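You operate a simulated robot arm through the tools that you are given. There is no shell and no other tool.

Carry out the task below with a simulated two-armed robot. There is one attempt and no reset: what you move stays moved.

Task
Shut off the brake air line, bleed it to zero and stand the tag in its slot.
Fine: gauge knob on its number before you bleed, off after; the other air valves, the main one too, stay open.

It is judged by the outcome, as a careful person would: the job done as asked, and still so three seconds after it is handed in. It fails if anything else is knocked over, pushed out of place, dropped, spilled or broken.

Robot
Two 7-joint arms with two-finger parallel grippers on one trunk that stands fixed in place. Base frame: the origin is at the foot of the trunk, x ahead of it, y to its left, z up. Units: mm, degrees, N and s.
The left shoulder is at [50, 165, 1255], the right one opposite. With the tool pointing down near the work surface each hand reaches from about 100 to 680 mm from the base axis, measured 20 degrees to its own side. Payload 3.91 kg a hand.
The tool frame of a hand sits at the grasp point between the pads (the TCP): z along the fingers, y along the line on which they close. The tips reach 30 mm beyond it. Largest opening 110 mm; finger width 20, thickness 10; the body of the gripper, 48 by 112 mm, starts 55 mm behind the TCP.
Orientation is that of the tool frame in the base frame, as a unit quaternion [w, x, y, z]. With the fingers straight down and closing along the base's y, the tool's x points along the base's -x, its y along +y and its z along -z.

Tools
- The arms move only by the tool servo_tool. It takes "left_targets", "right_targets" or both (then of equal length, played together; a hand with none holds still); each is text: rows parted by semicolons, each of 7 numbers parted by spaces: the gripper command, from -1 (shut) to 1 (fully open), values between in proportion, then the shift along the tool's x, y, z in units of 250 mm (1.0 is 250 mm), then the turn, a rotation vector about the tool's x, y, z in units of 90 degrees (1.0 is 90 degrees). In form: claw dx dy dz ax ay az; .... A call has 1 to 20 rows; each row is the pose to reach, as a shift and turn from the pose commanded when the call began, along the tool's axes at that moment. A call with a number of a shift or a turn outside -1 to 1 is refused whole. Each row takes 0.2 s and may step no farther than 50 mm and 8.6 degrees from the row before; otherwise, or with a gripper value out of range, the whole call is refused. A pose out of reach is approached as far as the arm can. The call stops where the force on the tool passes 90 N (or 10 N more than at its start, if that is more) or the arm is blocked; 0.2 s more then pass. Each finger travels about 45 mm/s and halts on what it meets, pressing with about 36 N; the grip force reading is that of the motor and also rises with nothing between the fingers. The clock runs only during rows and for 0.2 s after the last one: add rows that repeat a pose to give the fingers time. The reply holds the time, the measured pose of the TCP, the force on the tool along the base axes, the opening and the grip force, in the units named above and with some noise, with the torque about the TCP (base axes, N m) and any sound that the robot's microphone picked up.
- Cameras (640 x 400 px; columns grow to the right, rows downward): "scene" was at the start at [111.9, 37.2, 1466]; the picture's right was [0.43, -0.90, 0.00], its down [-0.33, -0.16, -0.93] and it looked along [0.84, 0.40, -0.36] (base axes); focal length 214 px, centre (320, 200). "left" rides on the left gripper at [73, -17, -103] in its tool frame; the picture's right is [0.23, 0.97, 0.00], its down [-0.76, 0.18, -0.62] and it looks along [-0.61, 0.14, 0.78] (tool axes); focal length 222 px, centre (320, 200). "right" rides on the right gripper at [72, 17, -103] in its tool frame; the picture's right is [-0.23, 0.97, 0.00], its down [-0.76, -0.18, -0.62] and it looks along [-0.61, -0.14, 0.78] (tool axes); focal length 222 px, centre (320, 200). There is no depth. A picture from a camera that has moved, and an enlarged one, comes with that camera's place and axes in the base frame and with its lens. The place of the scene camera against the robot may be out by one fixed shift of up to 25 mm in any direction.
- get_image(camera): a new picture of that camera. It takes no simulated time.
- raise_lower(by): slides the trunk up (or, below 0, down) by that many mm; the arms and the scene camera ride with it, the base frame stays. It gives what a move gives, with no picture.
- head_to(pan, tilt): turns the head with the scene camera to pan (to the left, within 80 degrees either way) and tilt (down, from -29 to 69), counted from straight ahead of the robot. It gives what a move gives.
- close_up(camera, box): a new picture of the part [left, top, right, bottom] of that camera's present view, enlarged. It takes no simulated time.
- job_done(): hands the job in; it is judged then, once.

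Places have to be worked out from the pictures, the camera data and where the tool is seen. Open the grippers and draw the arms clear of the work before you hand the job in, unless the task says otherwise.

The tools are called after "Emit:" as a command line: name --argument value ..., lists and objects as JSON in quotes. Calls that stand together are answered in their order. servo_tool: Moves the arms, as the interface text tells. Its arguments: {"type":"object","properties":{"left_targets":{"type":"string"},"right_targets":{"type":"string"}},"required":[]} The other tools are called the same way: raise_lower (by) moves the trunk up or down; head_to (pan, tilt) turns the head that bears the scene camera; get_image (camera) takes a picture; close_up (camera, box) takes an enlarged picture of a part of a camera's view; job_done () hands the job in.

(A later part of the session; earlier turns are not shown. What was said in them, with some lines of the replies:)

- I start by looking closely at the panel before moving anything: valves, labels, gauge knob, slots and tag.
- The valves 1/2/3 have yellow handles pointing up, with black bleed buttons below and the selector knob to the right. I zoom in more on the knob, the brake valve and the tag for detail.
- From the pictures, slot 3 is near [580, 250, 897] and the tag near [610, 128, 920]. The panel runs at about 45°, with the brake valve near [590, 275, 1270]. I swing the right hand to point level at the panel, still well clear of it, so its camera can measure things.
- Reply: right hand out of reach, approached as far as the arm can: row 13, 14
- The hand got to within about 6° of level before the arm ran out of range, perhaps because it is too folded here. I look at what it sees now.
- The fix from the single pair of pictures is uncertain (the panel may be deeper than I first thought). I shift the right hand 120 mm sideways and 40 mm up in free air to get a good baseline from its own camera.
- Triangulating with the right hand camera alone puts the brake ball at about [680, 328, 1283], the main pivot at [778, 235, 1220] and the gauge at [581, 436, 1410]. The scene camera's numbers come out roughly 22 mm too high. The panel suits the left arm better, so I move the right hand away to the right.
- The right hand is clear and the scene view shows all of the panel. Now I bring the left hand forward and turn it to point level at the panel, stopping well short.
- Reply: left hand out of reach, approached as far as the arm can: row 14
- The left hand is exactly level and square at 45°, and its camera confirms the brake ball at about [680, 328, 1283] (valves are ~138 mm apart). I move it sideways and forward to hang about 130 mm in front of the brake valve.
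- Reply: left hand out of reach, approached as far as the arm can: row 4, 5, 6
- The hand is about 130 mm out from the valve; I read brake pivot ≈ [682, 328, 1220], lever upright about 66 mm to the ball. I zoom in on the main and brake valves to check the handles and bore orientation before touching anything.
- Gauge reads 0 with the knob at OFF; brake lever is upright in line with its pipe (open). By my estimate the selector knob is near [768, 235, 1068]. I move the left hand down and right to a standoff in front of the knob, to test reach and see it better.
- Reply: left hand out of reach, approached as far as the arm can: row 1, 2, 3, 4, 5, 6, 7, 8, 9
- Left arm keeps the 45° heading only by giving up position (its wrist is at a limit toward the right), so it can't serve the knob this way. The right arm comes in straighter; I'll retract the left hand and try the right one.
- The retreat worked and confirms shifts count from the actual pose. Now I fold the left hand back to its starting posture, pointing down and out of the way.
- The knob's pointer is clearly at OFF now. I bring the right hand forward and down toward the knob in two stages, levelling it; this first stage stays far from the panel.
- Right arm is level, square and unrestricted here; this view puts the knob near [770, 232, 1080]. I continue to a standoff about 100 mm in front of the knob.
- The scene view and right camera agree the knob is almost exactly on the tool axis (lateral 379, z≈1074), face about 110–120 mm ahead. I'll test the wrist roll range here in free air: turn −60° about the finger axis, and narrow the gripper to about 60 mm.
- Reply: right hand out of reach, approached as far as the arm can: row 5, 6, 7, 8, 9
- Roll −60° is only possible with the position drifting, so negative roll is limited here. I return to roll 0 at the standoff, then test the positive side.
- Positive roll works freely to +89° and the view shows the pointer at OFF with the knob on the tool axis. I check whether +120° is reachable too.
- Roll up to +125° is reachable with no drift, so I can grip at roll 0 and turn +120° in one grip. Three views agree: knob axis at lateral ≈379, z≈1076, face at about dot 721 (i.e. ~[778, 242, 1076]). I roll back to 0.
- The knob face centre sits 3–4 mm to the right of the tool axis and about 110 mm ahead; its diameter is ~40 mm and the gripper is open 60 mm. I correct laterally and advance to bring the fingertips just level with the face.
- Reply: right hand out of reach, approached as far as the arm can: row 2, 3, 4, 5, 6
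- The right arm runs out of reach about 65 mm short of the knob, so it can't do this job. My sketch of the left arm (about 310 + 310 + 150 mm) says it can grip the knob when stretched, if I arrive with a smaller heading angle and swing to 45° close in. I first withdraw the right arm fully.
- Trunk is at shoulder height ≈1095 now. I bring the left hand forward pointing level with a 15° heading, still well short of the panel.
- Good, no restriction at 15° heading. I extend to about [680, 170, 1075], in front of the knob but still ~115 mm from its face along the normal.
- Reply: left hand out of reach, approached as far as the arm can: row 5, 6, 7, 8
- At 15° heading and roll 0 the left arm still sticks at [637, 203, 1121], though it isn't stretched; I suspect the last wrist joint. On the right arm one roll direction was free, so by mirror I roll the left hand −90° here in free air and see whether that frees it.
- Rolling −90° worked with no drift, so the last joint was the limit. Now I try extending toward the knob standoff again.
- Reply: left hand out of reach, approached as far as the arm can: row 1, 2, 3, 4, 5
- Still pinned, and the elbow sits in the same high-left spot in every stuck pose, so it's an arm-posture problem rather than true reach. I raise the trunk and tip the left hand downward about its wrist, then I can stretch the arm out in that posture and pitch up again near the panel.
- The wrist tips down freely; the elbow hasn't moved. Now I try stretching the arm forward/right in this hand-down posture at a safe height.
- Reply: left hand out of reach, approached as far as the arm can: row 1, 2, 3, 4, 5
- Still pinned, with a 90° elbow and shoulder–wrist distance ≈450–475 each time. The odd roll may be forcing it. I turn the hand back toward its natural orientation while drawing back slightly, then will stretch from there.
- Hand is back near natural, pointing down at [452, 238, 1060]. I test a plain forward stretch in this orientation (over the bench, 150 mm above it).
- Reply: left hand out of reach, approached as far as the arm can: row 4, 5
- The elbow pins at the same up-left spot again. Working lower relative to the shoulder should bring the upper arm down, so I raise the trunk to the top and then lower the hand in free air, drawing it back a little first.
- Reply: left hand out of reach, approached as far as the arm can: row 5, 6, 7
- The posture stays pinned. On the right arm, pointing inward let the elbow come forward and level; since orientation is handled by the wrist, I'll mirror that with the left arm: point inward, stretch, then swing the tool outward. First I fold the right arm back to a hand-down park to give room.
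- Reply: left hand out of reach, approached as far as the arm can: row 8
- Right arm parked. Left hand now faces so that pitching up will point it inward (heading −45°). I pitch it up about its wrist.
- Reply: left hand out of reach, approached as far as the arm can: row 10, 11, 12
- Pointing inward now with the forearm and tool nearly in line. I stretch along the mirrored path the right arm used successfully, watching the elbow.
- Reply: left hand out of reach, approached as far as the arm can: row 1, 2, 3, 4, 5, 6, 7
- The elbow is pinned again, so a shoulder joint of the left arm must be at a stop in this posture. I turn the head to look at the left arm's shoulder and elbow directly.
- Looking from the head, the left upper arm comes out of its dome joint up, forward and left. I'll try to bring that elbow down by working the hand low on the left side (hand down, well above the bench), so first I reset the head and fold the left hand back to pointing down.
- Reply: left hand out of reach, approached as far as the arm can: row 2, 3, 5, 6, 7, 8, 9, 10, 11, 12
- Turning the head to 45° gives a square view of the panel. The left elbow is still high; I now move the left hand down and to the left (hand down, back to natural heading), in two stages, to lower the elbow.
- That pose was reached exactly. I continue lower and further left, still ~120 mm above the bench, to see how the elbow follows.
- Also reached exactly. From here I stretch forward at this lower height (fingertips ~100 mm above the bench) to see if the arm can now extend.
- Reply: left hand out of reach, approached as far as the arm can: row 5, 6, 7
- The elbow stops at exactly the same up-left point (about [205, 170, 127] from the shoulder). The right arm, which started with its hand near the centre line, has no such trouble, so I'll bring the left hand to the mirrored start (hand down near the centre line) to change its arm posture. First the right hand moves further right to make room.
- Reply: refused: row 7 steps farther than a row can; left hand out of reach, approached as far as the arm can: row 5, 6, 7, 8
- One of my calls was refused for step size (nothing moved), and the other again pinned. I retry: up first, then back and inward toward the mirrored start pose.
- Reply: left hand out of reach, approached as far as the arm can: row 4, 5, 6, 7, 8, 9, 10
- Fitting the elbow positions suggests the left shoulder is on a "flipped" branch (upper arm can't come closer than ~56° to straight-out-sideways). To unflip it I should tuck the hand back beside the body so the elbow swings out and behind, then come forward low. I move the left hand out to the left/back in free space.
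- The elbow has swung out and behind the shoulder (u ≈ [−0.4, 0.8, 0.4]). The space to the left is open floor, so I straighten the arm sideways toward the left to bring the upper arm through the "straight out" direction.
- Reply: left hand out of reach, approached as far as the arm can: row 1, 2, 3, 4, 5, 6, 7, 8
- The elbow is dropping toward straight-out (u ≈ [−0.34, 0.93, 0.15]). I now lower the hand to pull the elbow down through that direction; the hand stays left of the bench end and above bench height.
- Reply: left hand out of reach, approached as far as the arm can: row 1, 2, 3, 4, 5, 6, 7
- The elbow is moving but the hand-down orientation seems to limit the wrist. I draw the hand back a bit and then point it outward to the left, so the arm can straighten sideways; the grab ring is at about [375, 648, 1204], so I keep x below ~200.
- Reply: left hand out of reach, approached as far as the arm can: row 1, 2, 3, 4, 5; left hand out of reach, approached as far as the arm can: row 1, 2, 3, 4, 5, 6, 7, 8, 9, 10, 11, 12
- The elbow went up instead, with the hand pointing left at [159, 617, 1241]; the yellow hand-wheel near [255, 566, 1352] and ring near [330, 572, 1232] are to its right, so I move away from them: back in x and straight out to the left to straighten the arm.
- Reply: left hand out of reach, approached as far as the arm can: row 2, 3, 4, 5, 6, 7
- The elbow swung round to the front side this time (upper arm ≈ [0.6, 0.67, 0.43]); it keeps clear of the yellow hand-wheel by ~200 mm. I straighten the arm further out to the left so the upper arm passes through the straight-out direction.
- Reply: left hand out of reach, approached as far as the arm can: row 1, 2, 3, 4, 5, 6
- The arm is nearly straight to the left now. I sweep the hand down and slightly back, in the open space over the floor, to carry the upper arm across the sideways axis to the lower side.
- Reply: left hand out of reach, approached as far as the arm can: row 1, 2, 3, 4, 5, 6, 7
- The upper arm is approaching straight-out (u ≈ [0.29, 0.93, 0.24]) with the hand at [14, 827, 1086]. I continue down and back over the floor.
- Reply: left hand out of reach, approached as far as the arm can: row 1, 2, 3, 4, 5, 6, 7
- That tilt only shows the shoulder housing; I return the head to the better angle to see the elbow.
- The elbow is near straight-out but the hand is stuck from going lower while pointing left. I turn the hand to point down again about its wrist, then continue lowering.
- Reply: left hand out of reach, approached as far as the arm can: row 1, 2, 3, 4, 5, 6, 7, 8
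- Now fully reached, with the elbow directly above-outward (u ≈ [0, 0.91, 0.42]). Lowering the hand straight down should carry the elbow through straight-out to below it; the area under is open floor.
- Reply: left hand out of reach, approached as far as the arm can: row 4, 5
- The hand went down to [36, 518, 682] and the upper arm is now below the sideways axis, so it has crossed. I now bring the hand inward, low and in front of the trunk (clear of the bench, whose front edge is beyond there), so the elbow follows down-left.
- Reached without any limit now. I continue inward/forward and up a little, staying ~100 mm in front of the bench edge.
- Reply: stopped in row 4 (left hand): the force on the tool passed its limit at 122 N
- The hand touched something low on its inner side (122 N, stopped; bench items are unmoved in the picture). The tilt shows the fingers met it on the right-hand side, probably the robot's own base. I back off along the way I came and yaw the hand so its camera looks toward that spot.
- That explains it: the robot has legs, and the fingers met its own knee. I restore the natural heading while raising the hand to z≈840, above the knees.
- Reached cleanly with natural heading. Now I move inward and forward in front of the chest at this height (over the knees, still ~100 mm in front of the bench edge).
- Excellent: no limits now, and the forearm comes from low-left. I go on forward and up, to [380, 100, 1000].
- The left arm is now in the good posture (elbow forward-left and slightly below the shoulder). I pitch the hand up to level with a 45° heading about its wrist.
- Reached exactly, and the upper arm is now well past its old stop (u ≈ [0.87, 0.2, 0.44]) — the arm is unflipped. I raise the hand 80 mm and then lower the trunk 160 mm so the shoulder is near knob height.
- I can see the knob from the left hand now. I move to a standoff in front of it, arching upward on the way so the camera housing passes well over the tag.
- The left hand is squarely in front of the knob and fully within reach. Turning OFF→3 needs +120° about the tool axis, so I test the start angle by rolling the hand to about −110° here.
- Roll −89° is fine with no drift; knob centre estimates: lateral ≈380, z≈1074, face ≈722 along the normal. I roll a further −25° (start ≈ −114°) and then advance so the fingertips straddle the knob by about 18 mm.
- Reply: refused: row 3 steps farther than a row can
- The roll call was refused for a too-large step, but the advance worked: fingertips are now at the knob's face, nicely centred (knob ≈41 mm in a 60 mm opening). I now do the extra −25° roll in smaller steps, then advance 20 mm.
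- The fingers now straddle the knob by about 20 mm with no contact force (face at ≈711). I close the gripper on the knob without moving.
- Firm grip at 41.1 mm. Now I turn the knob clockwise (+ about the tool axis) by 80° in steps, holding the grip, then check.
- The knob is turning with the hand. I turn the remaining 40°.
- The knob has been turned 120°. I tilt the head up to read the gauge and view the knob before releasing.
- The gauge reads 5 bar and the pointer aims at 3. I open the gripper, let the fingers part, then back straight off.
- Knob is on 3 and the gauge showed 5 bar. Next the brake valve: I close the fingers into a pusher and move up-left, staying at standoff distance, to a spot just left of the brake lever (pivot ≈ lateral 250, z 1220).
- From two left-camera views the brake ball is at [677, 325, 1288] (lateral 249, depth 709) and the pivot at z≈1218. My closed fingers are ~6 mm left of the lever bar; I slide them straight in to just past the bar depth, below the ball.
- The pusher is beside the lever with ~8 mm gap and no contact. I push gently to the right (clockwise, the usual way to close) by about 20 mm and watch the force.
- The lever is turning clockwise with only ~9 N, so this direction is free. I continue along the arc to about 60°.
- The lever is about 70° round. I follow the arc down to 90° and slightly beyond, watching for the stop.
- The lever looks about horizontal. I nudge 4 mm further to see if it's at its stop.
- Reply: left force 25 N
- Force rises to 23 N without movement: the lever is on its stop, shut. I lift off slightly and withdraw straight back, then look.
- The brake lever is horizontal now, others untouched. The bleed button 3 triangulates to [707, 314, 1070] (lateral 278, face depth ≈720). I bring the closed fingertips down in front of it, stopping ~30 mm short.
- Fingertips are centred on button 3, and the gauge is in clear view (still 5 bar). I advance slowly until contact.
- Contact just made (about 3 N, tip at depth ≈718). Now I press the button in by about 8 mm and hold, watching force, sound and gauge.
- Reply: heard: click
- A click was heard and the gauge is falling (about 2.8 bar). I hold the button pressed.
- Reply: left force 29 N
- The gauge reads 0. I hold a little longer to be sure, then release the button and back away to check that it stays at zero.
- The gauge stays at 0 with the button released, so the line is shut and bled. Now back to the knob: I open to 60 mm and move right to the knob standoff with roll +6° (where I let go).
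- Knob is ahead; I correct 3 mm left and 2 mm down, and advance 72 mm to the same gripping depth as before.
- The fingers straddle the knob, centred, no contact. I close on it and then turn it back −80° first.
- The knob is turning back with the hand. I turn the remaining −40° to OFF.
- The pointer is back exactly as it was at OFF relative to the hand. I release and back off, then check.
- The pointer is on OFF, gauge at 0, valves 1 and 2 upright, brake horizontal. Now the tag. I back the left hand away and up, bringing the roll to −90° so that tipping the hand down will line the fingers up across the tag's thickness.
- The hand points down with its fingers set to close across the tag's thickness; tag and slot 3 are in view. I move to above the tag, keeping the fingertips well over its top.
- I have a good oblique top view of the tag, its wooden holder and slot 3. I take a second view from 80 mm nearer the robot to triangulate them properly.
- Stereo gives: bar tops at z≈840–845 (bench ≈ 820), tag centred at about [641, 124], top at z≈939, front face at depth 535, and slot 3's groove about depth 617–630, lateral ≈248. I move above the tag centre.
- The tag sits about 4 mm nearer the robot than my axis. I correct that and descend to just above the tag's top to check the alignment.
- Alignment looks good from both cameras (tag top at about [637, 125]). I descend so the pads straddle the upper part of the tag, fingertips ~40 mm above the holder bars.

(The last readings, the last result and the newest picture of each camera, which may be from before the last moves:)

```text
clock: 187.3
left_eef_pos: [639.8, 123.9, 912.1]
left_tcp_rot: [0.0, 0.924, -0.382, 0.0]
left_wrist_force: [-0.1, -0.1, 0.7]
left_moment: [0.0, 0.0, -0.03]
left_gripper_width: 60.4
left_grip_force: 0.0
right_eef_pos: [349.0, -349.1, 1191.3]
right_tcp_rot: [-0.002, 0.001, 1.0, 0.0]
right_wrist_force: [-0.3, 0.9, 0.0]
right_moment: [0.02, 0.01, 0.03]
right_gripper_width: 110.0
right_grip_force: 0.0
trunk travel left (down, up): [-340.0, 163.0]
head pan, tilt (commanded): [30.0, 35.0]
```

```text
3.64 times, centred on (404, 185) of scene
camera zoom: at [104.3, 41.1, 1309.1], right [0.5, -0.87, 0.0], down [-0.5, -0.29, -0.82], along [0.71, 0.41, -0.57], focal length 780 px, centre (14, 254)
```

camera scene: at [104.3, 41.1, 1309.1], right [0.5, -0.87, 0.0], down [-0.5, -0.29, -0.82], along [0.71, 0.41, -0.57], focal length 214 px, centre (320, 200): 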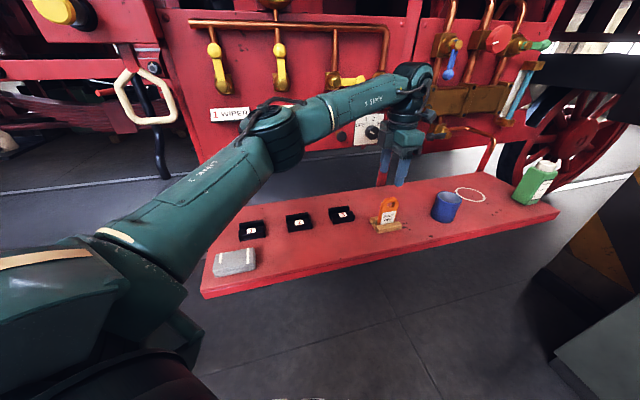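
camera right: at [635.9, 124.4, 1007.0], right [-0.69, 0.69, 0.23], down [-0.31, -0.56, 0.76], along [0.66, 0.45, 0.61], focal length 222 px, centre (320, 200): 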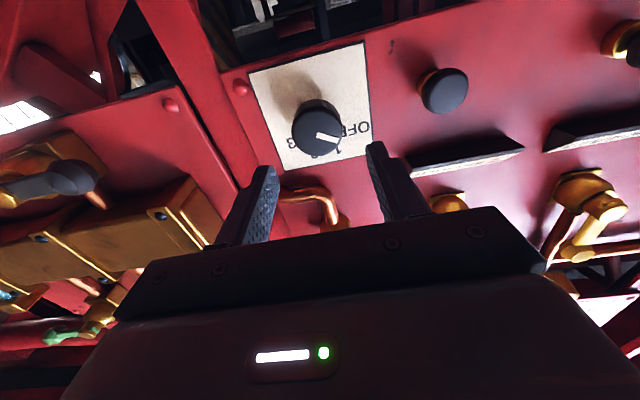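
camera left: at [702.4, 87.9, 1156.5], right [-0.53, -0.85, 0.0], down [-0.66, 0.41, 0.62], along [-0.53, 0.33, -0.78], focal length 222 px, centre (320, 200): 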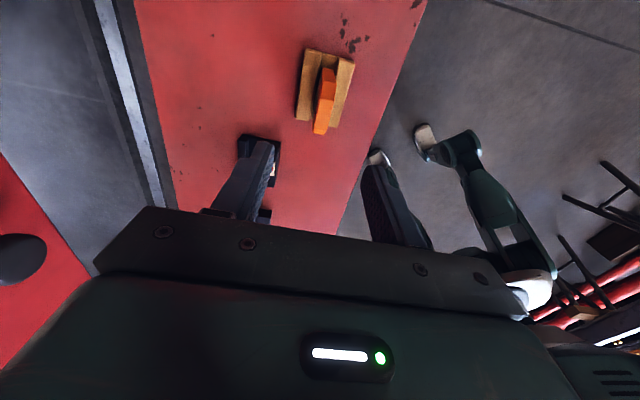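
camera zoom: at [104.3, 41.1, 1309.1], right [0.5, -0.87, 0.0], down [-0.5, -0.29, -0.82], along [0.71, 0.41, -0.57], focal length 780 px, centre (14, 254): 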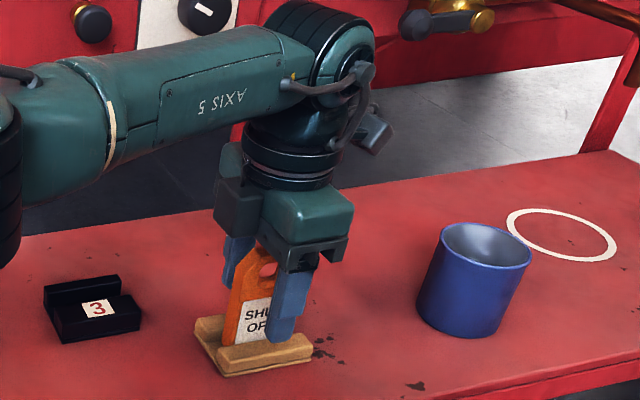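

The tag is centred between the pads to within about 1 mm. I close the gripper on it.

Emit:
servo_tool --left_targets "-0.3 0 0 0 0 0 0; -1 0 0 0 0 0 0; -1 0 0 0 0 0 0; -1 0 0 0 0 0 0; -1 0 0 0 0 0 0; -1 0 0 0 0 0 0"

Emit:
close_up --camera "left" --box '[200, 60, 440, 260]'

Emit:
close_up --camera "scene" --box '[340, 130, 468, 240]'

```text
clock: 188.7
left_eef_pos: [639.1, 123.0, 912.2]
left_tcp_rot: [0.0, 0.924, -0.382, 0.0]
left_wrist_force: [0.1, -0.3, -0.4]
left_moment: [0.01, 0.0, 0.0]
left_gripper_width: 13.7
left_grip_force: 36.4
right_eef_pos: [348.8, -348.9, 1191.3]
right_tcp_rot: [-0.002, 0.001, 1.0, -0.001]
right_wrist_force: [0.3, 0.2, -0.4]
right_moment: [0.0, 0.02, -0.01]
right_gripper_width: 109.9
right_grip_force: 0.1
trunk travel left (down, up): [-340.0, 163.0]
head pan, tilt (commanded): [30.0, 35.0]
```

```text
2.00 times, centred on (320, 160) of left
camera zoom: at [701.5, 84.7, 1015.1], right [-0.53, -0.85, 0.0], down [-0.66, 0.41, 0.62], along [-0.53, 0.33, -0.78], focal length 444 px, centre (320, 280)
```

zoom: 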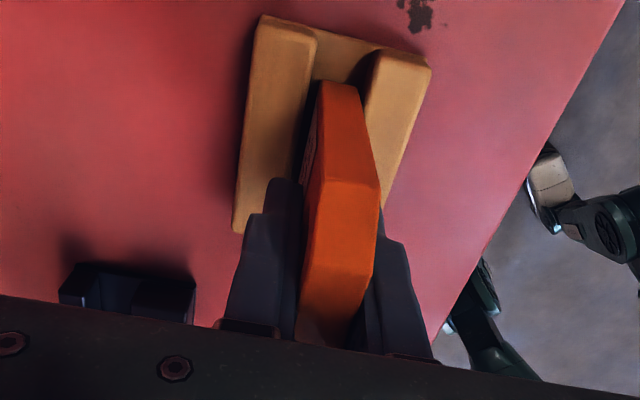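

```text
3.64 times, centred on (404, 185) of scene
camera zoom: at [104.3, 41.1, 1309.1], right [0.5, -0.87, 0.0], down [-0.5, -0.29, -0.82], along [0.71, 0.41, -0.57], focal length 780 px, centre (14, 254)
```

zoom: 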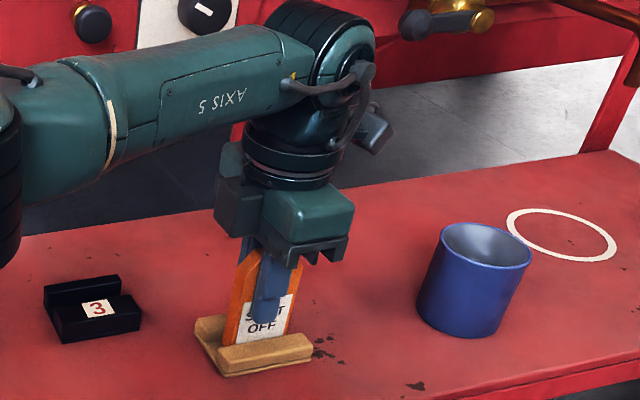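

Gripped firmly at 13.7 mm. I lift it straight up out of the holder.

Emit:
servo_tool --left_targets "-1 0 0 -0.04 0 0 0; -1 0 0 -0.1 0 0 0; -1 0 0 -0.18 0 0 0; -1 0 0 -0.28 0 0 0; -1 0 0 -0.36 0 0 0; -1 0 0 -0.36 0 0 0"

Emit:
get_image --camera "left"

Emit:
close_up --camera "scene" --box '[340, 130, 468, 240]'

```text
clock: 190.1
left_eef_pos: [641.2, 125.8, 1005.1]
left_tcp_rot: [0.001, 0.924, -0.383, 0.0]
left_wrist_force: [-0.3, 0.2, -0.5]
left_moment: [0.04, 0.02, -0.01]
left_gripper_width: 13.7
left_grip_force: 35.9
right_eef_pos: [348.3, -349.1, 1192.1]
right_tcp_rot: [-0.002, 0.0, 1.0, -0.001]
right_wrist_force: [-0.2, 0.3, 0.0]
right_moment: [0.01, -0.01, 0.0]
right_gripper_width: 109.9
right_grip_force: 0.0
trunk travel left (down, up): [-340.0, 163.0]
head pan, tilt (commanded): [30.0, 35.0]
```

```text
taken
camera left: at [703.0, 86.8, 1108.3], right [-0.53, -0.85, 0.0], down [-0.66, 0.41, 0.62], along [-0.53, 0.33, -0.78], focal length 222 px, centre (320, 200)
```

left: 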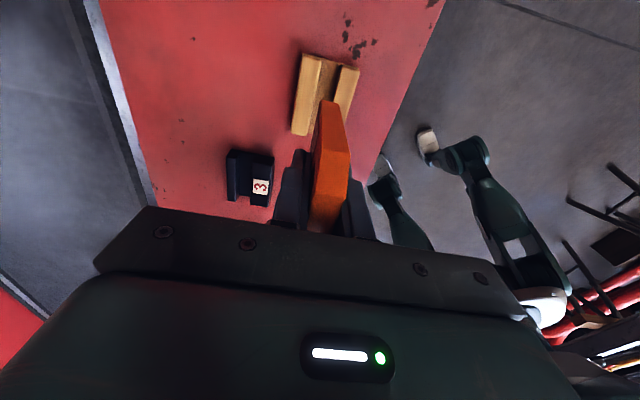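

```text
3.64 times, centred on (404, 185) of scene
camera zoom: at [104.5, 41.1, 1309.0], right [0.5, -0.87, 0.0], down [-0.5, -0.29, -0.82], along [0.71, 0.41, -0.57], focal length 780 px, centre (14, 254)
```

zoom: 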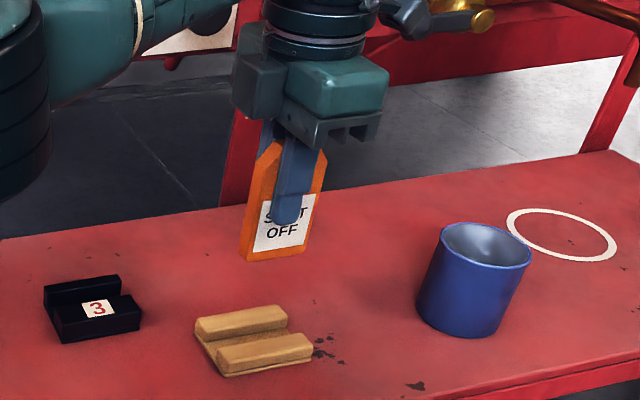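

Tag is out and the holder stayed put. Before moving on I take a close look at slot 3 from here to refine its position.

Emit:
close_up --camera "left" --box '[200, 130, 300, 220]'

Emit:
close_up --camera "scene" --box '[320, 190, 384, 240]'

```text
4.44 times, centred on (250, 175) of left
camera zoom: at [703.0, 86.8, 1108.3], right [-0.53, -0.85, 0.0], down [-0.66, 0.41, 0.62], along [-0.53, 0.33, -0.78], focal length 987 px, centre (631, 311)
```

zoom: 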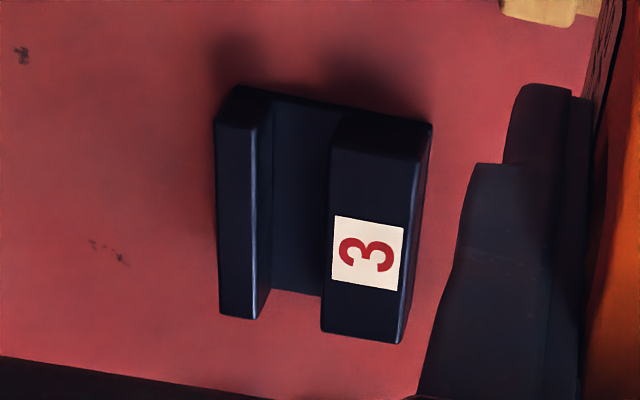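

```text
8.00 times, centred on (352, 215) of scene
camera zoom: at [104.5, 41.1, 1309.0], right [0.5, -0.87, 0.0], down [-0.5, -0.29, -0.82], along [0.71, 0.41, -0.57], focal length 1716 px, centre (64, 80)
```

zoom: 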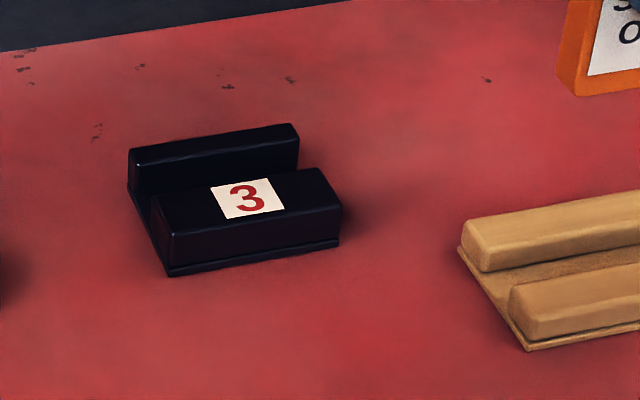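

Label 3 triangulates consistently to [598, 247, 863]; the slot's groove runs from depth 610 to 630 (20 mm for a 13.7 mm tag), lateral 213–282, perfectly parallel to my fingers. I carry the tag over to directly above the groove (TCP ≈ [612, 265]).

Emit:
servo_tool --left_targets "-1 -0.1 -0.065 0 0 0 0; -1 -0.22 -0.143 0 0 0 0; -1 -0.34 -0.22 0 0 0 0; -1 -0.44 -0.285 0 0 0 0; -1 -0.476 -0.31 0 0 0 0; -1 -0.476 -0.31 0 0 0 0"

Emit:
get_image --camera "left"

Emit:
close_up --camera "left" --box '[240, 40, 400, 200]'

Emit:
close_up --camera "scene" --box '[290, 140, 418, 250]'

```text
clock: 191.5
left_eef_pos: [610.3, 261.9, 1003.3]
left_tcp_rot: [0.0, 0.924, -0.383, 0.001]
left_wrist_force: [-0.4, 0.3, -1.1]
left_moment: [-0.03, -0.03, 0.0]
left_gripper_width: 13.8
left_grip_force: 36.4
right_eef_pos: [349.2, -349.1, 1192.7]
right_tcp_rot: [-0.001, 0.0, 1.0, -0.001]
right_wrist_force: [-1.1, 0.1, 0.5]
right_moment: [0.0, 0.02, -0.01]
right_gripper_width: 110.0
right_grip_force: 0.1
trunk travel left (down, up): [-340.0, 163.0]
head pan, tilt (commanded): [30.0, 35.0]
```

```text
taken
camera left: at [672.8, 223.8, 1106.8], right [-0.53, -0.85, 0.0], down [-0.66, 0.41, 0.62], along [-0.53, 0.33, -0.78], focal length 222 px, centre (320, 200)
```

left: 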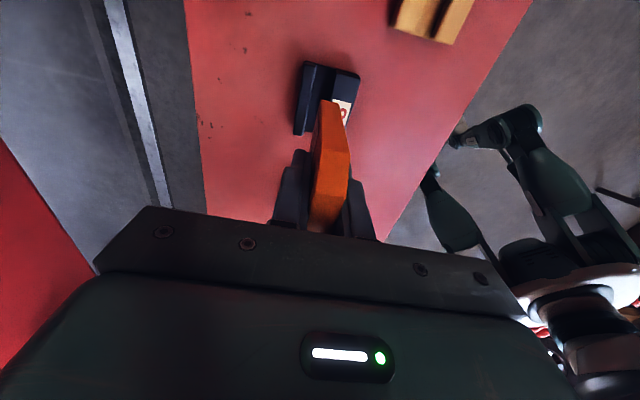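

```text
2.50 times, centred on (320, 120) of left
camera zoom: at [672.8, 223.8, 1106.8], right [-0.53, -0.85, 0.0], down [-0.66, 0.41, 0.62], along [-0.53, 0.33, -0.78], focal length 555 px, centre (320, 400)
```

zoom: 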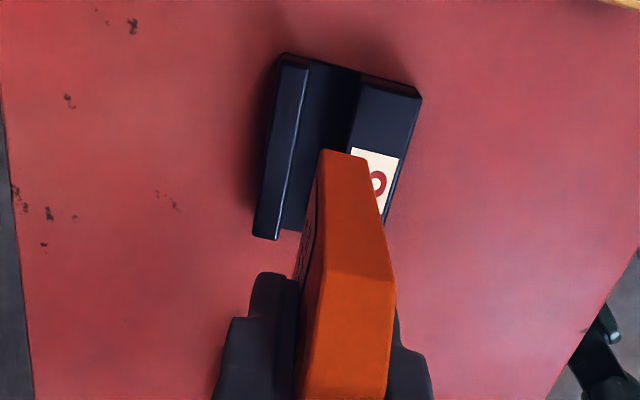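

```text
3.64 times, centred on (354, 195) of scene
camera zoom: at [104.4, 41.1, 1309.0], right [0.5, -0.87, 0.0], down [-0.5, -0.29, -0.82], along [0.71, 0.41, -0.57], focal length 780 px, centre (196, 218)
```

zoom: 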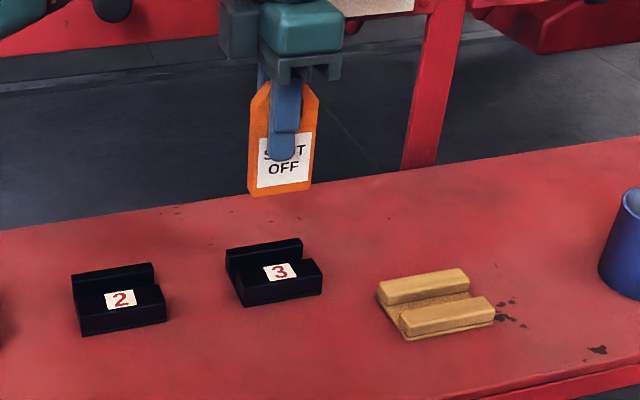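

The tag is centred in the grip; the groove centre is at depth ≈620.5 while the tag is at ≈617. I shift 3.5 mm forward and lower until the tag's bottom is ~10 mm above the slot, then check.

Emit:
servo_tool --left_targets "-1 0 -0.014 0.05 0 0 0; -1 0 -0.014 0.12 0 0 0; -1 0 -0.014 0.19 0 0 0; -1 0 -0.014 0.245 0 0 0; -1 0 -0.014 0.245 0 0 0"

Emit:
close_up --camera "left" --box '[240, 40, 400, 200]'

Emit:
close_up --camera "scene" --box '[308, 160, 388, 230]'

```text
clock: 192.7
left_eef_pos: [613.6, 265.3, 942.6]
left_tcp_rot: [0.0, 0.924, -0.382, 0.0]
left_wrist_force: [0.5, 0.1, -0.4]
left_moment: [0.01, -0.02, 0.01]
left_gripper_width: 13.9
left_grip_force: 36.2
right_eef_pos: [349.4, -349.4, 1191.9]
right_tcp_rot: [-0.001, 0.002, 1.0, -0.001]
right_wrist_force: [-0.6, 0.8, 0.7]
right_moment: [0.02, 0.03, 0.03]
right_gripper_width: 110.1
right_grip_force: 0.0
trunk travel left (down, up): [-340.0, 163.0]
head pan, tilt (commanded): [30.0, 35.0]
```

```text
2.50 times, centred on (320, 120) of left
camera zoom: at [675.6, 226.7, 1045.9], right [-0.53, -0.85, 0.0], down [-0.66, 0.41, 0.62], along [-0.53, 0.33, -0.78], focal length 555 px, centre (320, 400)
```

zoom: 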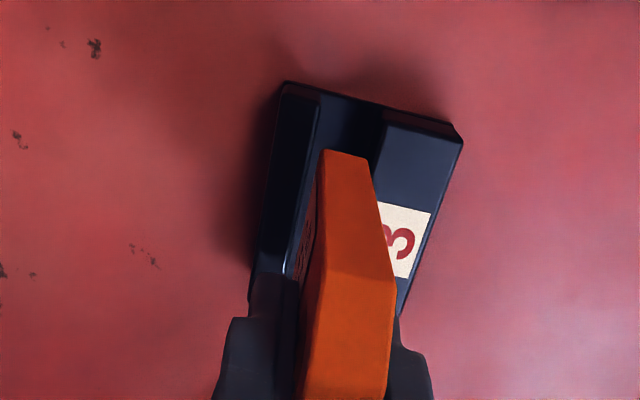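

```text
5.71 times, centred on (348, 195) of scene
camera zoom: at [104.4, 41.1, 1309.1], right [0.5, -0.87, 0.0], down [-0.5, -0.29, -0.82], along [0.71, 0.41, -0.57], focal length 1226 px, centre (160, 229)
```

zoom: 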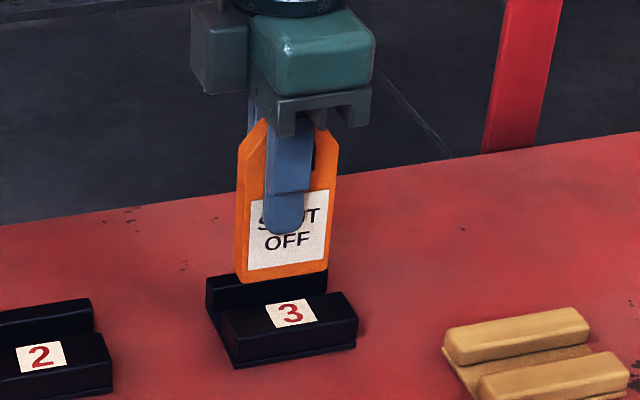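

Tag and groove line up to within about 1 mm (3 mm clearance each side). I make the 1 mm correction and lower the tag into the groove, watching the force.

Emit:
servo_tool --left_targets "-1 0 0.004 0.02 0 0 0; -1 0 0.004 0.04 0 0 0; -1 0 0.004 0.06 0 0 0; -1 0 0.004 0.08 0 0 0; -1 0 0.004 0.1 0 0 0; -1 0 0.004 0.1 0 0 0"

Emit:
close_up --camera "left" --box '[240, 40, 400, 200]'

Emit:
close_up --camera "scene" --box '[308, 160, 388, 230]'

```text
clock: 194.1
left_eef_pos: [612.6, 264.8, 918.9]
left_tcp_rot: [0.0, 0.924, -0.382, 0.001]
left_wrist_force: [0.5, 0.0, -0.7]
left_moment: [0.02, 0.0, 0.0]
left_gripper_width: 13.7
left_grip_force: 35.5
right_eef_pos: [349.5, -348.5, 1190.9]
right_tcp_rot: [-0.002, 0.0, 1.0, -0.001]
right_wrist_force: [-1.1, 0.2, 0.4]
right_moment: [0.0, -0.04, -0.03]
right_gripper_width: 109.9
right_grip_force: 0.0
trunk travel left (down, up): [-340.0, 163.0]
head pan, tilt (commanded): [30.0, 35.0]
```

```text
2.50 times, centred on (320, 120) of left
camera zoom: at [674.4, 225.7, 1022.1], right [-0.53, -0.85, 0.0], down [-0.66, 0.41, 0.62], along [-0.53, 0.33, -0.78], focal length 555 px, centre (320, 400)
```

zoom: 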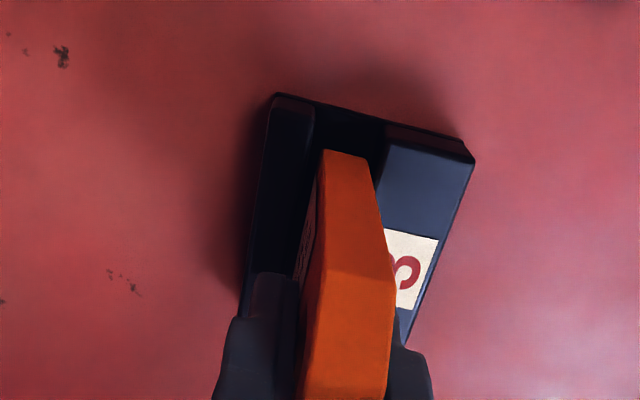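

```text
5.71 times, centred on (348, 195) of scene
camera zoom: at [104.4, 41.1, 1309.1], right [0.5, -0.87, 0.0], down [-0.5, -0.29, -0.82], along [0.71, 0.41, -0.57], focal length 1226 px, centre (160, 229)
```

zoom: 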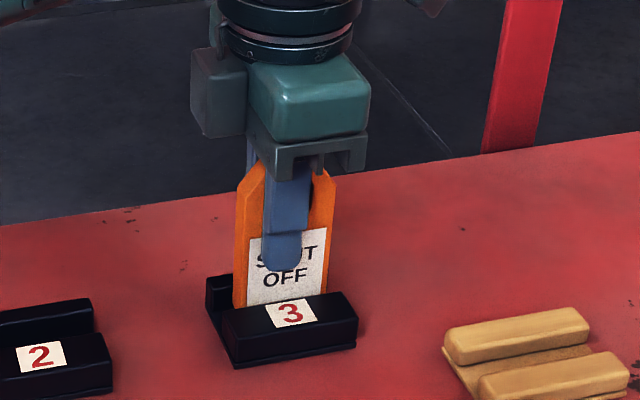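

The tag is inside the groove with no contact yet. I lower a few more millimetres until it touches the floor.

Emit:
servo_tool --left_targets "-1 0 0 0.008 0 0 0; -1 0 0 0.016 0 0 0; -1 0 0 0.022 0 0 0; -1 0 0 0.022 0 0 0"

```text
clock: 195.1
left_eef_pos: [611.7, 265.3, 912.8]
left_tcp_rot: [0.0, 0.924, -0.382, 0.001]
left_wrist_force: [0.4, -0.9, -0.7]
left_moment: [0.02, 0.0, 0.01]
left_gripper_width: 13.7
left_grip_force: 35.9
right_eef_pos: [348.0, -348.4, 1192.0]
right_tcp_rot: [-0.002, 0.001, 1.0, -0.001]
right_wrist_force: [-0.5, -0.3, -0.4]
right_moment: [0.04, 0.0, 0.0]
right_gripper_width: 110.1
right_grip_force: 0.0
trunk travel left (down, up): [-340.0, 163.0]
head pan, tilt (commanded): [30.0, 35.0]
```

No contact yet at z≈913. I go down in 1 mm steps.

Emit:
servo_tool --left_targets "-1 0 0 0.004 0 0 0; -1 0 0 0.008 0 0 0; -1 0 0 0.012 0 0 0; -1 0 0 0.012 0 0 0"

Emit:
close_up --camera "scene" --box '[308, 160, 388, 230]'

```text
clock: 196.1
left_eef_pos: [610.5, 265.9, 912.3]
left_tcp_rot: [-0.001, 0.924, -0.382, 0.002]
left_wrist_force: [0.6, 2.9, 11.6]
left_moment: [0.27, 0.03, -0.03]
left_gripper_width: 13.7
left_grip_force: 36.0
right_eef_pos: [348.1, -349.7, 1192.5]
right_tcp_rot: [-0.002, 0.001, 1.0, 0.0]
right_wrist_force: [-0.2, -0.4, 0.3]
right_moment: [0.0, -0.02, 0.01]
right_gripper_width: 109.8
right_grip_force: 0.1
trunk travel left (down, up): [-340.0, 163.0]
head pan, tilt (commanded): [30.0, 35.0]
```

```text
5.71 times, centred on (348, 195) of scene
camera zoom: at [103.4, 40.8, 1309.3], right [0.5, -0.87, 0.0], down [-0.5, -0.29, -0.82], along [0.71, 0.41, -0.57], focal length 1226 px, centre (160, 229)
```

zoom: 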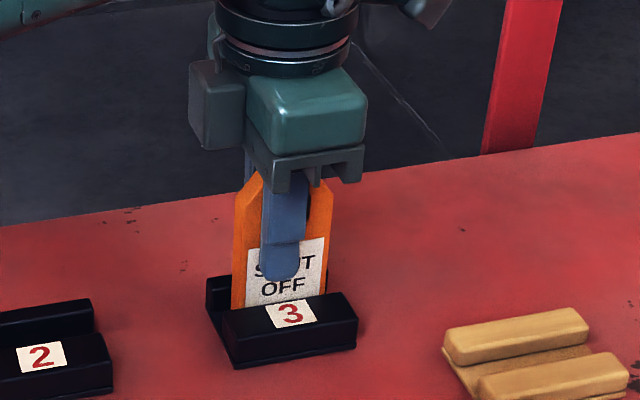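

The tag is seated on the groove floor (11.6 N at z=912, same height as in its holder). I relieve the pressure by a millimetre and open the fingers slowly.

Emit:
servo_tool --left_targets "-1 0 0 -0.005 0 0 0; -1 0 0 -0.005 0 0 0; -0.6 0 0 -0.005 0 0 0; -0.4 0 0 -0.005 0 0 0; -0.2 0 0 -0.005 0 0 0; 0 0 0 -0.005 0 0 0; 0.1 0 0 -0.005 0 0 0; 0.1 0 0 -0.005 0 0 0"

Emit:
close_up --camera "scene" --box '[308, 160, 388, 230]'

Emit:
close_up --camera "left" --box '[240, 40, 400, 200]'

```text
clock: 197.9
left_eef_pos: [612.2, 265.9, 911.5]
left_tcp_rot: [-0.001, 0.924, -0.383, 0.0]
left_wrist_force: [-1.4, 0.3, 0.7]
left_moment: [0.0, 0.02, -0.01]
left_gripper_width: 60.5
left_grip_force: 0.1
right_eef_pos: [348.5, -348.2, 1191.2]
right_tcp_rot: [-0.002, 0.0, 1.0, 0.0]
right_wrist_force: [0.0, -0.2, 0.1]
right_moment: [-0.03, 0.0, 0.02]
right_gripper_width: 110.2
right_grip_force: 0.0
trunk travel left (down, up): [-340.0, 163.0]
head pan, tilt (commanded): [30.0, 35.0]
```

```text
5.71 times, centred on (348, 195) of scene
camera zoom: at [104.3, 41.1, 1309.1], right [0.5, -0.87, 0.0], down [-0.5, -0.29, -0.82], along [0.71, 0.41, -0.57], focal length 1226 px, centre (160, 229)
```

zoom: 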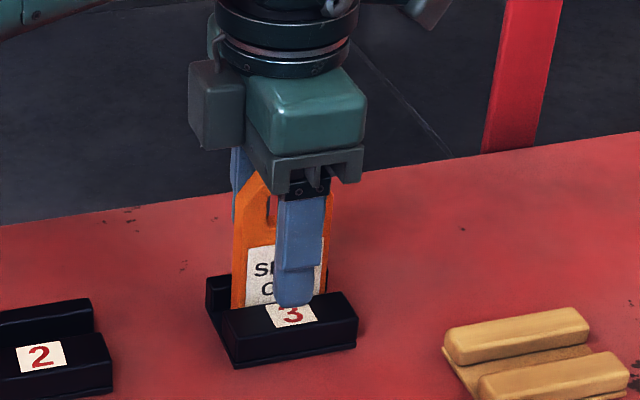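

```text
2.50 times, centred on (320, 120) of left
camera zoom: at [673.9, 226.7, 1015.1], right [-0.53, -0.85, 0.0], down [-0.66, 0.41, 0.62], along [-0.53, 0.33, -0.78], focal length 555 px, centre (320, 400)
```

zoom: 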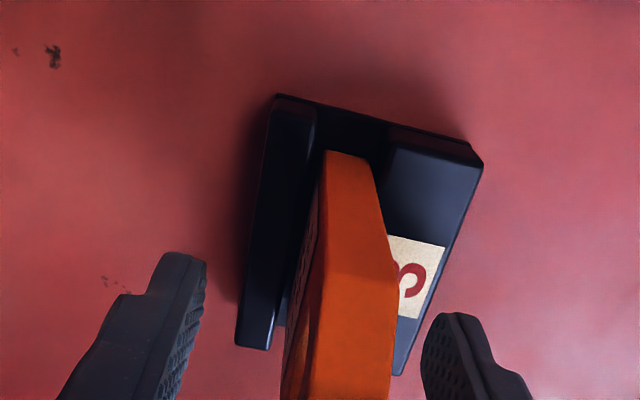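

The tag stands free in slot 3. I raise the hand straight up, clear of it.

Emit:
servo_tool --left_targets "0.1 0 0 -0.05 0 0 0; 0.1 0 0 -0.12 0 0 0; 0.1 0 0 -0.22 0 0 0; 0.1 0 0 -0.34 0 0 0; 0.1 0 0 -0.46 0 0 0; 0.1 0 0 -0.56 0 0 0; 0.1 0 0 -0.56 0 0 0"

Emit:
get_image --camera "scene"

Emit:
close_up --camera "scene" --box '[308, 170, 388, 240]'

Emit:
get_image --camera "left"

```text
clock: 199.5
left_eef_pos: [611.0, 266.1, 1051.0]
left_tcp_rot: [0.0, 0.924, -0.383, 0.0]
left_wrist_force: [0.1, 0.3, 0.2]
left_moment: [-0.02, 0.02, -0.02]
left_gripper_width: 60.7
left_grip_force: 0.0
right_eef_pos: [348.6, -348.7, 1191.6]
right_tcp_rot: [-0.002, 0.001, 1.0, -0.001]
right_wrist_force: [-0.8, -0.2, 0.3]
right_moment: [0.02, 0.01, -0.03]
right_gripper_width: 109.9
right_grip_force: 0.0
trunk travel left (down, up): [-340.0, 163.0]
head pan, tilt (commanded): [30.0, 35.0]
```

```text
taken
camera scene: at [104.4, 41.1, 1309.0], right [0.5, -0.87, 0.0], down [-0.5, -0.29, -0.82], along [0.71, 0.41, -0.57], focal length 214 px, centre (320, 200)
```

scene: 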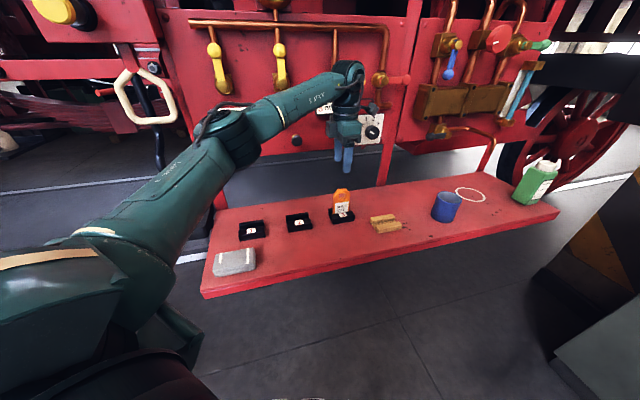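

```text
5.71 times, centred on (348, 205) of scene
camera zoom: at [104.4, 41.1, 1309.0], right [0.5, -0.87, 0.0], down [-0.5, -0.29, -0.82], along [0.71, 0.41, -0.57], focal length 1226 px, centre (160, 171)
```

zoom: 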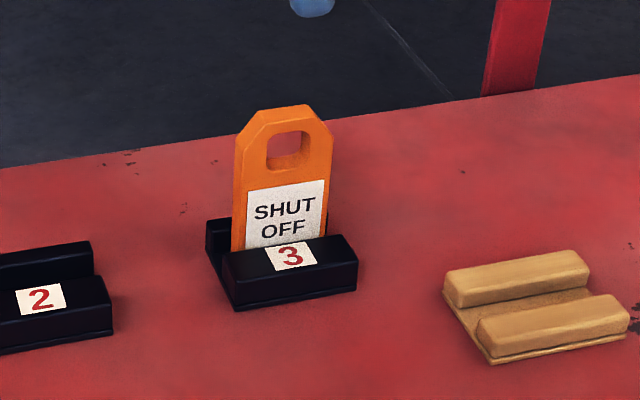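

```text
taken
camera left: at [673.7, 226.4, 1154.3], right [-0.53, -0.85, 0.0], down [-0.66, 0.41, 0.62], along [-0.53, 0.33, -0.78], focal length 222 px, centre (320, 200)
```

left: 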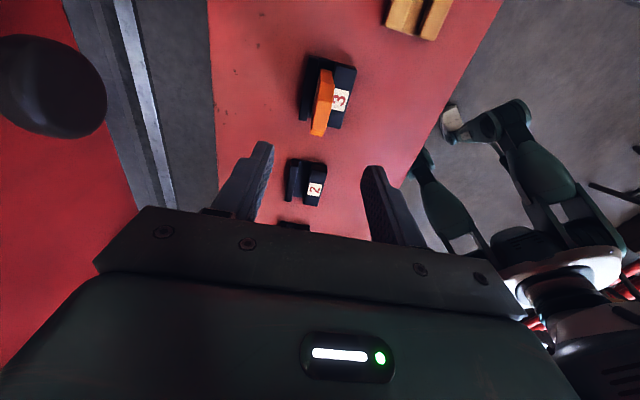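

The tag stands upright in slot 3 with its face forward. I draw the left hand straight back away from the panel and bench, opening it fully.

Emit:
servo_tool --left_targets "0.3 0 0.12 -0.02 0 0 0; 0.5 0 0.26 -0.04 0 0 0; 0.8 0 0.4 -0.06 0 0 0; 1 0 0.54 -0.08 0 0 0; 1 0 0.68 -0.1 0 0 0; 1 0 0.82 -0.12 0 0 0; 1 0 0.95 -0.12 0 0 0; 1 0 0.95 -0.12 0 0 0"

Emit:
head_to --pan 38 --tilt 18

Emit:
get_image --camera "scene"

Emit:
close_up --camera "scene" --box '[240, 70, 460, 240]'

```text
clock: 201.3
left_eef_pos: [443.5, 95.2, 1082.7]
left_tcp_rot: [-0.001, 0.924, -0.383, 0.0]
left_wrist_force: [-0.1, -0.5, 0.0]
left_moment: [-0.05, 0.03, 0.01]
left_gripper_width: 110.1
left_grip_force: 0.1
right_eef_pos: [349.1, -348.9, 1192.2]
right_tcp_rot: [-0.001, 0.0, 1.0, -0.001]
right_wrist_force: [-1.0, 0.7, -0.1]
right_moment: [0.02, -0.01, 0.04]
right_gripper_width: 110.3
right_grip_force: 0.0
trunk travel left (down, up): [-340.0, 163.0]
head pan, tilt (commanded): [30.0, 35.0]
```

```text
clock: 202.1
left_eef_pos: [443.6, 95.7, 1082.1]
left_tcp_rot: [-0.001, 0.924, -0.383, 0.001]
left_wrist_force: [-0.4, 0.2, 0.2]
left_moment: [0.01, 0.0, -0.03]
left_gripper_width: 110.1
left_grip_force: 0.0
right_eef_pos: [348.3, -349.3, 1191.0]
right_tcp_rot: [-0.002, 0.001, 1.0, -0.001]
right_wrist_force: [-0.7, 0.5, -0.4]
right_moment: [-0.01, -0.02, -0.05]
right_gripper_width: 109.9
right_grip_force: 0.1
trunk travel left (down, up): [-340.0, 163.0]
head pan, tilt (commanded): [38.0, 18.0]
```

```text
taken
camera scene: at [101.6, 54.5, 1336.1], right [0.62, -0.79, 0.0], down [-0.24, -0.19, -0.95], along [0.75, 0.59, -0.31], focal length 214 px, centre (320, 200)
```

scene: 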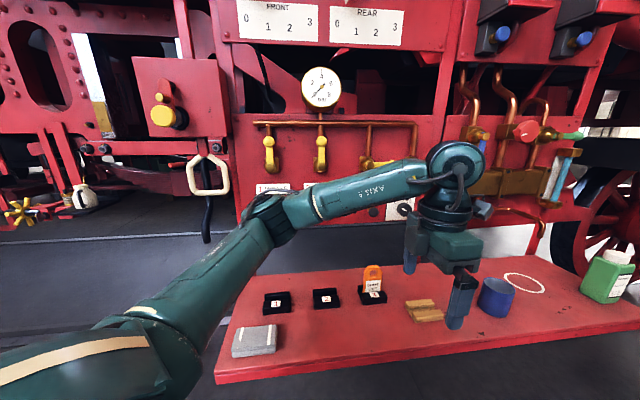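

```text
2.35 times, centred on (350, 155) of scene
camera zoom: at [101.6, 54.5, 1336.1], right [0.62, -0.79, 0.0], down [-0.24, -0.19, -0.95], along [0.75, 0.59, -0.31], focal length 505 px, centre (249, 306)
```

zoom: 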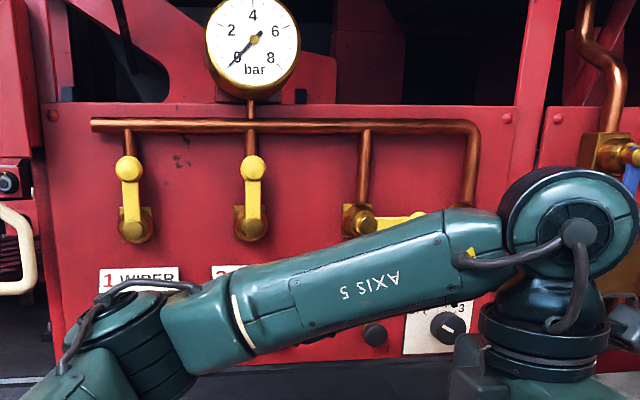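

Arm still crosses the view; I draw the hand further back and lower, off the bench, to see the whole panel for a final check.

Emit:
servo_tool --left_targets "1 0.02 0.13 0.02 0 0 0; 1 0.04 0.26 0.06 0 0 0; 1 0.06 0.38 0.14 0 0 0; 1 0.06 0.44 0.24 0 0 0; 1 0.06 0.44 0.34 0 0 0; 1 0.06 0.44 0.34 0 0 0"

Emit:
get_image --camera "scene"

Emit:
close_up --camera "scene" --box '[240, 70, 460, 240]'

Emit:
close_up --camera "scene" --box '[220, 250, 460, 380]'

```text
clock: 203.5
left_eef_pos: [374.2, 8.3, 993.3]
left_tcp_rot: [0.0, 0.924, -0.382, 0.0]
left_wrist_force: [0.3, 0.1, -0.6]
left_moment: [0.0, -0.02, -0.02]
left_gripper_width: 110.1
left_grip_force: 0.1
right_eef_pos: [348.8, -350.2, 1192.6]
right_tcp_rot: [-0.001, 0.001, 1.0, -0.001]
right_wrist_force: [0.1, 0.2, 0.2]
right_moment: [0.02, -0.03, 0.0]
right_gripper_width: 110.1
right_grip_force: 0.0
trunk travel left (down, up): [-340.0, 163.0]
head pan, tilt (commanded): [38.0, 18.0]
```

```text
taken
camera scene: at [101.6, 54.5, 1336.2], right [0.62, -0.79, 0.0], down [-0.24, -0.19, -0.95], along [0.75, 0.59, -0.31], focal length 214 px, centre (320, 200)
```

scene: 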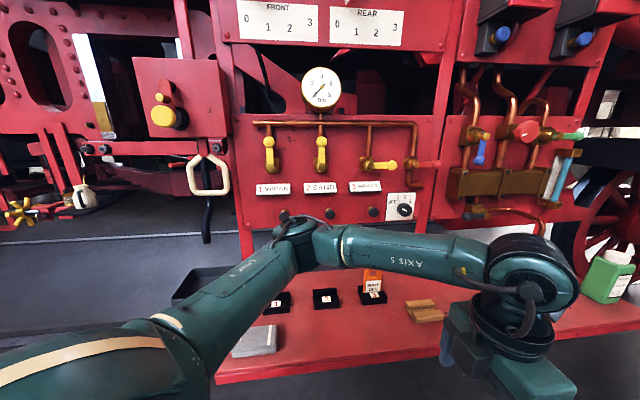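

```text
2.35 times, centred on (350, 155) of scene
camera zoom: at [101.6, 54.5, 1336.2], right [0.62, -0.79, 0.0], down [-0.24, -0.19, -0.95], along [0.75, 0.59, -0.31], focal length 505 px, centre (249, 306)
```

zoom: 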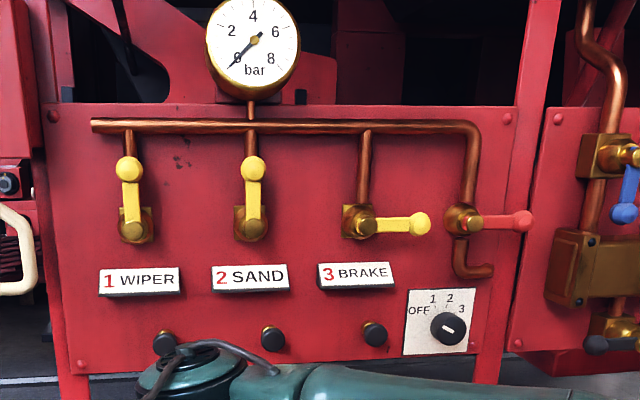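

```text
2.67 times, centred on (340, 315) of scene
camera zoom: at [101.6, 54.5, 1336.2], right [0.62, -0.79, 0.0], down [-0.24, -0.19, -0.95], along [0.75, 0.59, -0.31], focal length 572 px, centre (267, -107)
```

zoom: 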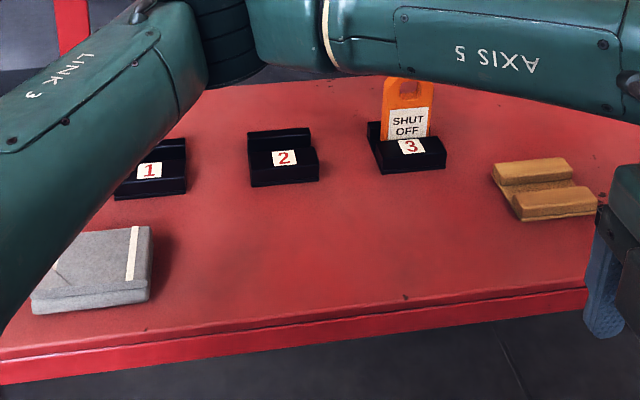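

Valves 1 and 2 are upright, brake is across, main untouched, gauge 0, tag in slot 3, everything else in place. One last close look at the knob and the tag.

Emit:
close_up --camera "scene" --box '[380, 190, 428, 225]'

Emit:
close_up --camera "scene" --box '[340, 260, 412, 310]'

Emit:
close_up --camera "scene" --box '[340, 130, 450, 200]'

```text
11.43 times, centred on (404, 208) of scene
camera zoom: at [101.6, 54.5, 1336.2], right [0.62, -0.79, 0.0], down [-0.24, -0.19, -0.95], along [0.75, 0.59, -0.31], focal length 2451 px, centre (-640, 114)
```

zoom: 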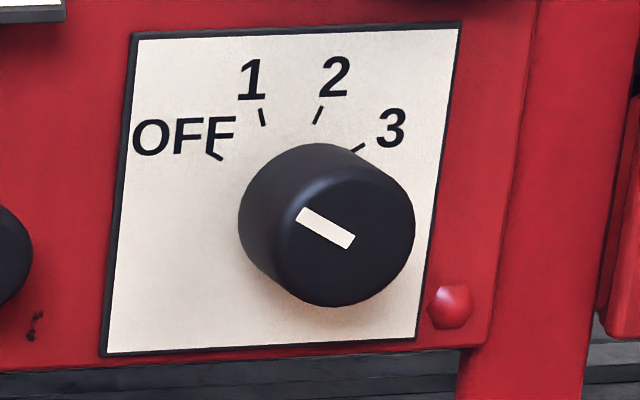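

```text
8.00 times, centred on (376, 285) of scene
camera zoom: at [101.6, 54.5, 1336.2], right [0.62, -0.79, 0.0], down [-0.24, -0.19, -0.95], along [0.75, 0.59, -0.31], focal length 1716 px, centre (-128, -480)
```

zoom: 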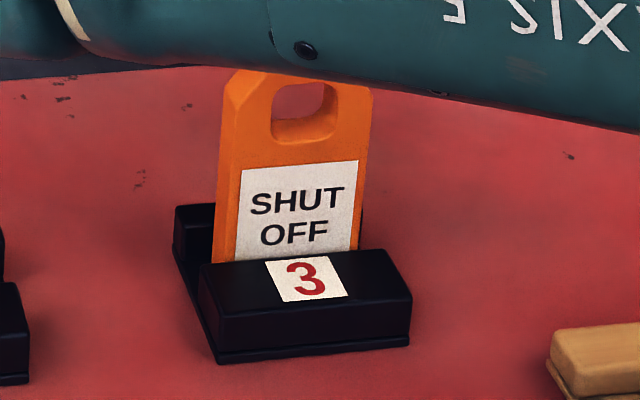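

```text
5.71 times, centred on (395, 165) of scene
camera zoom: at [101.6, 54.5, 1336.2], right [0.62, -0.79, 0.0], down [-0.24, -0.19, -0.95], along [0.75, 0.59, -0.31], focal length 1226 px, centre (-109, 400)
```

zoom: 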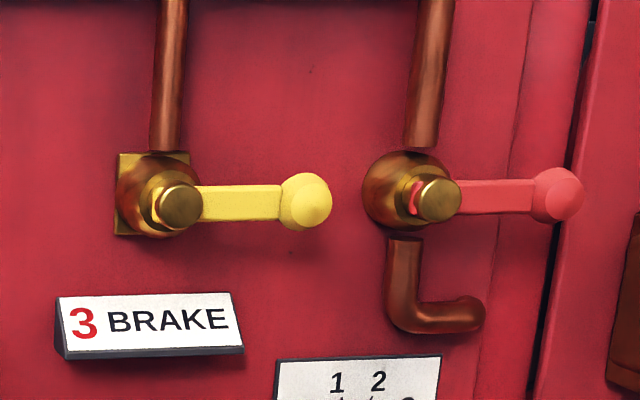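

The pointer lines up with the OFF tick, the brake lever is fully across on its stop, the main valve is untouched, and the tag stands upright in slot 3 with both arms clear and grippers open. I hand the job in.

Emit:
job_done

```text
The job is handed in.
```

The brake air line is shut off and bled to zero, and the tag is standing in slot 3. I've handed the job in but haven't seen a verdict.

- **Gauge knob:** it was on 3 before bleeding, when the gauge read 5 bar. It is back on OFF now.
- **Brake valve:** I turned the lever a quarter turn clockwise, hard against its stop.
- **Bleed:** I held button 3 until the gauge read 0. It still read 0 about a second after I let go.
- **Other air valves:** wiper and sand are still upright and open. I did not touch the main valve. Its handle lies across its pipe, as it did at the start. I took it as open because your instructions say so and line 3 had 5 bar; I did not check it any other way.
- **Tag:** it is upright in slot 3 with "SHUT OFF" facing out. Its wooden holder stayed where it was.

While I was repositioning the left arm, its fingers bumped what looks like the robot's own knee, and the move stopped at 122 N. Everything on the bench was in place afterwards. Both grippers are open and clear of the work.
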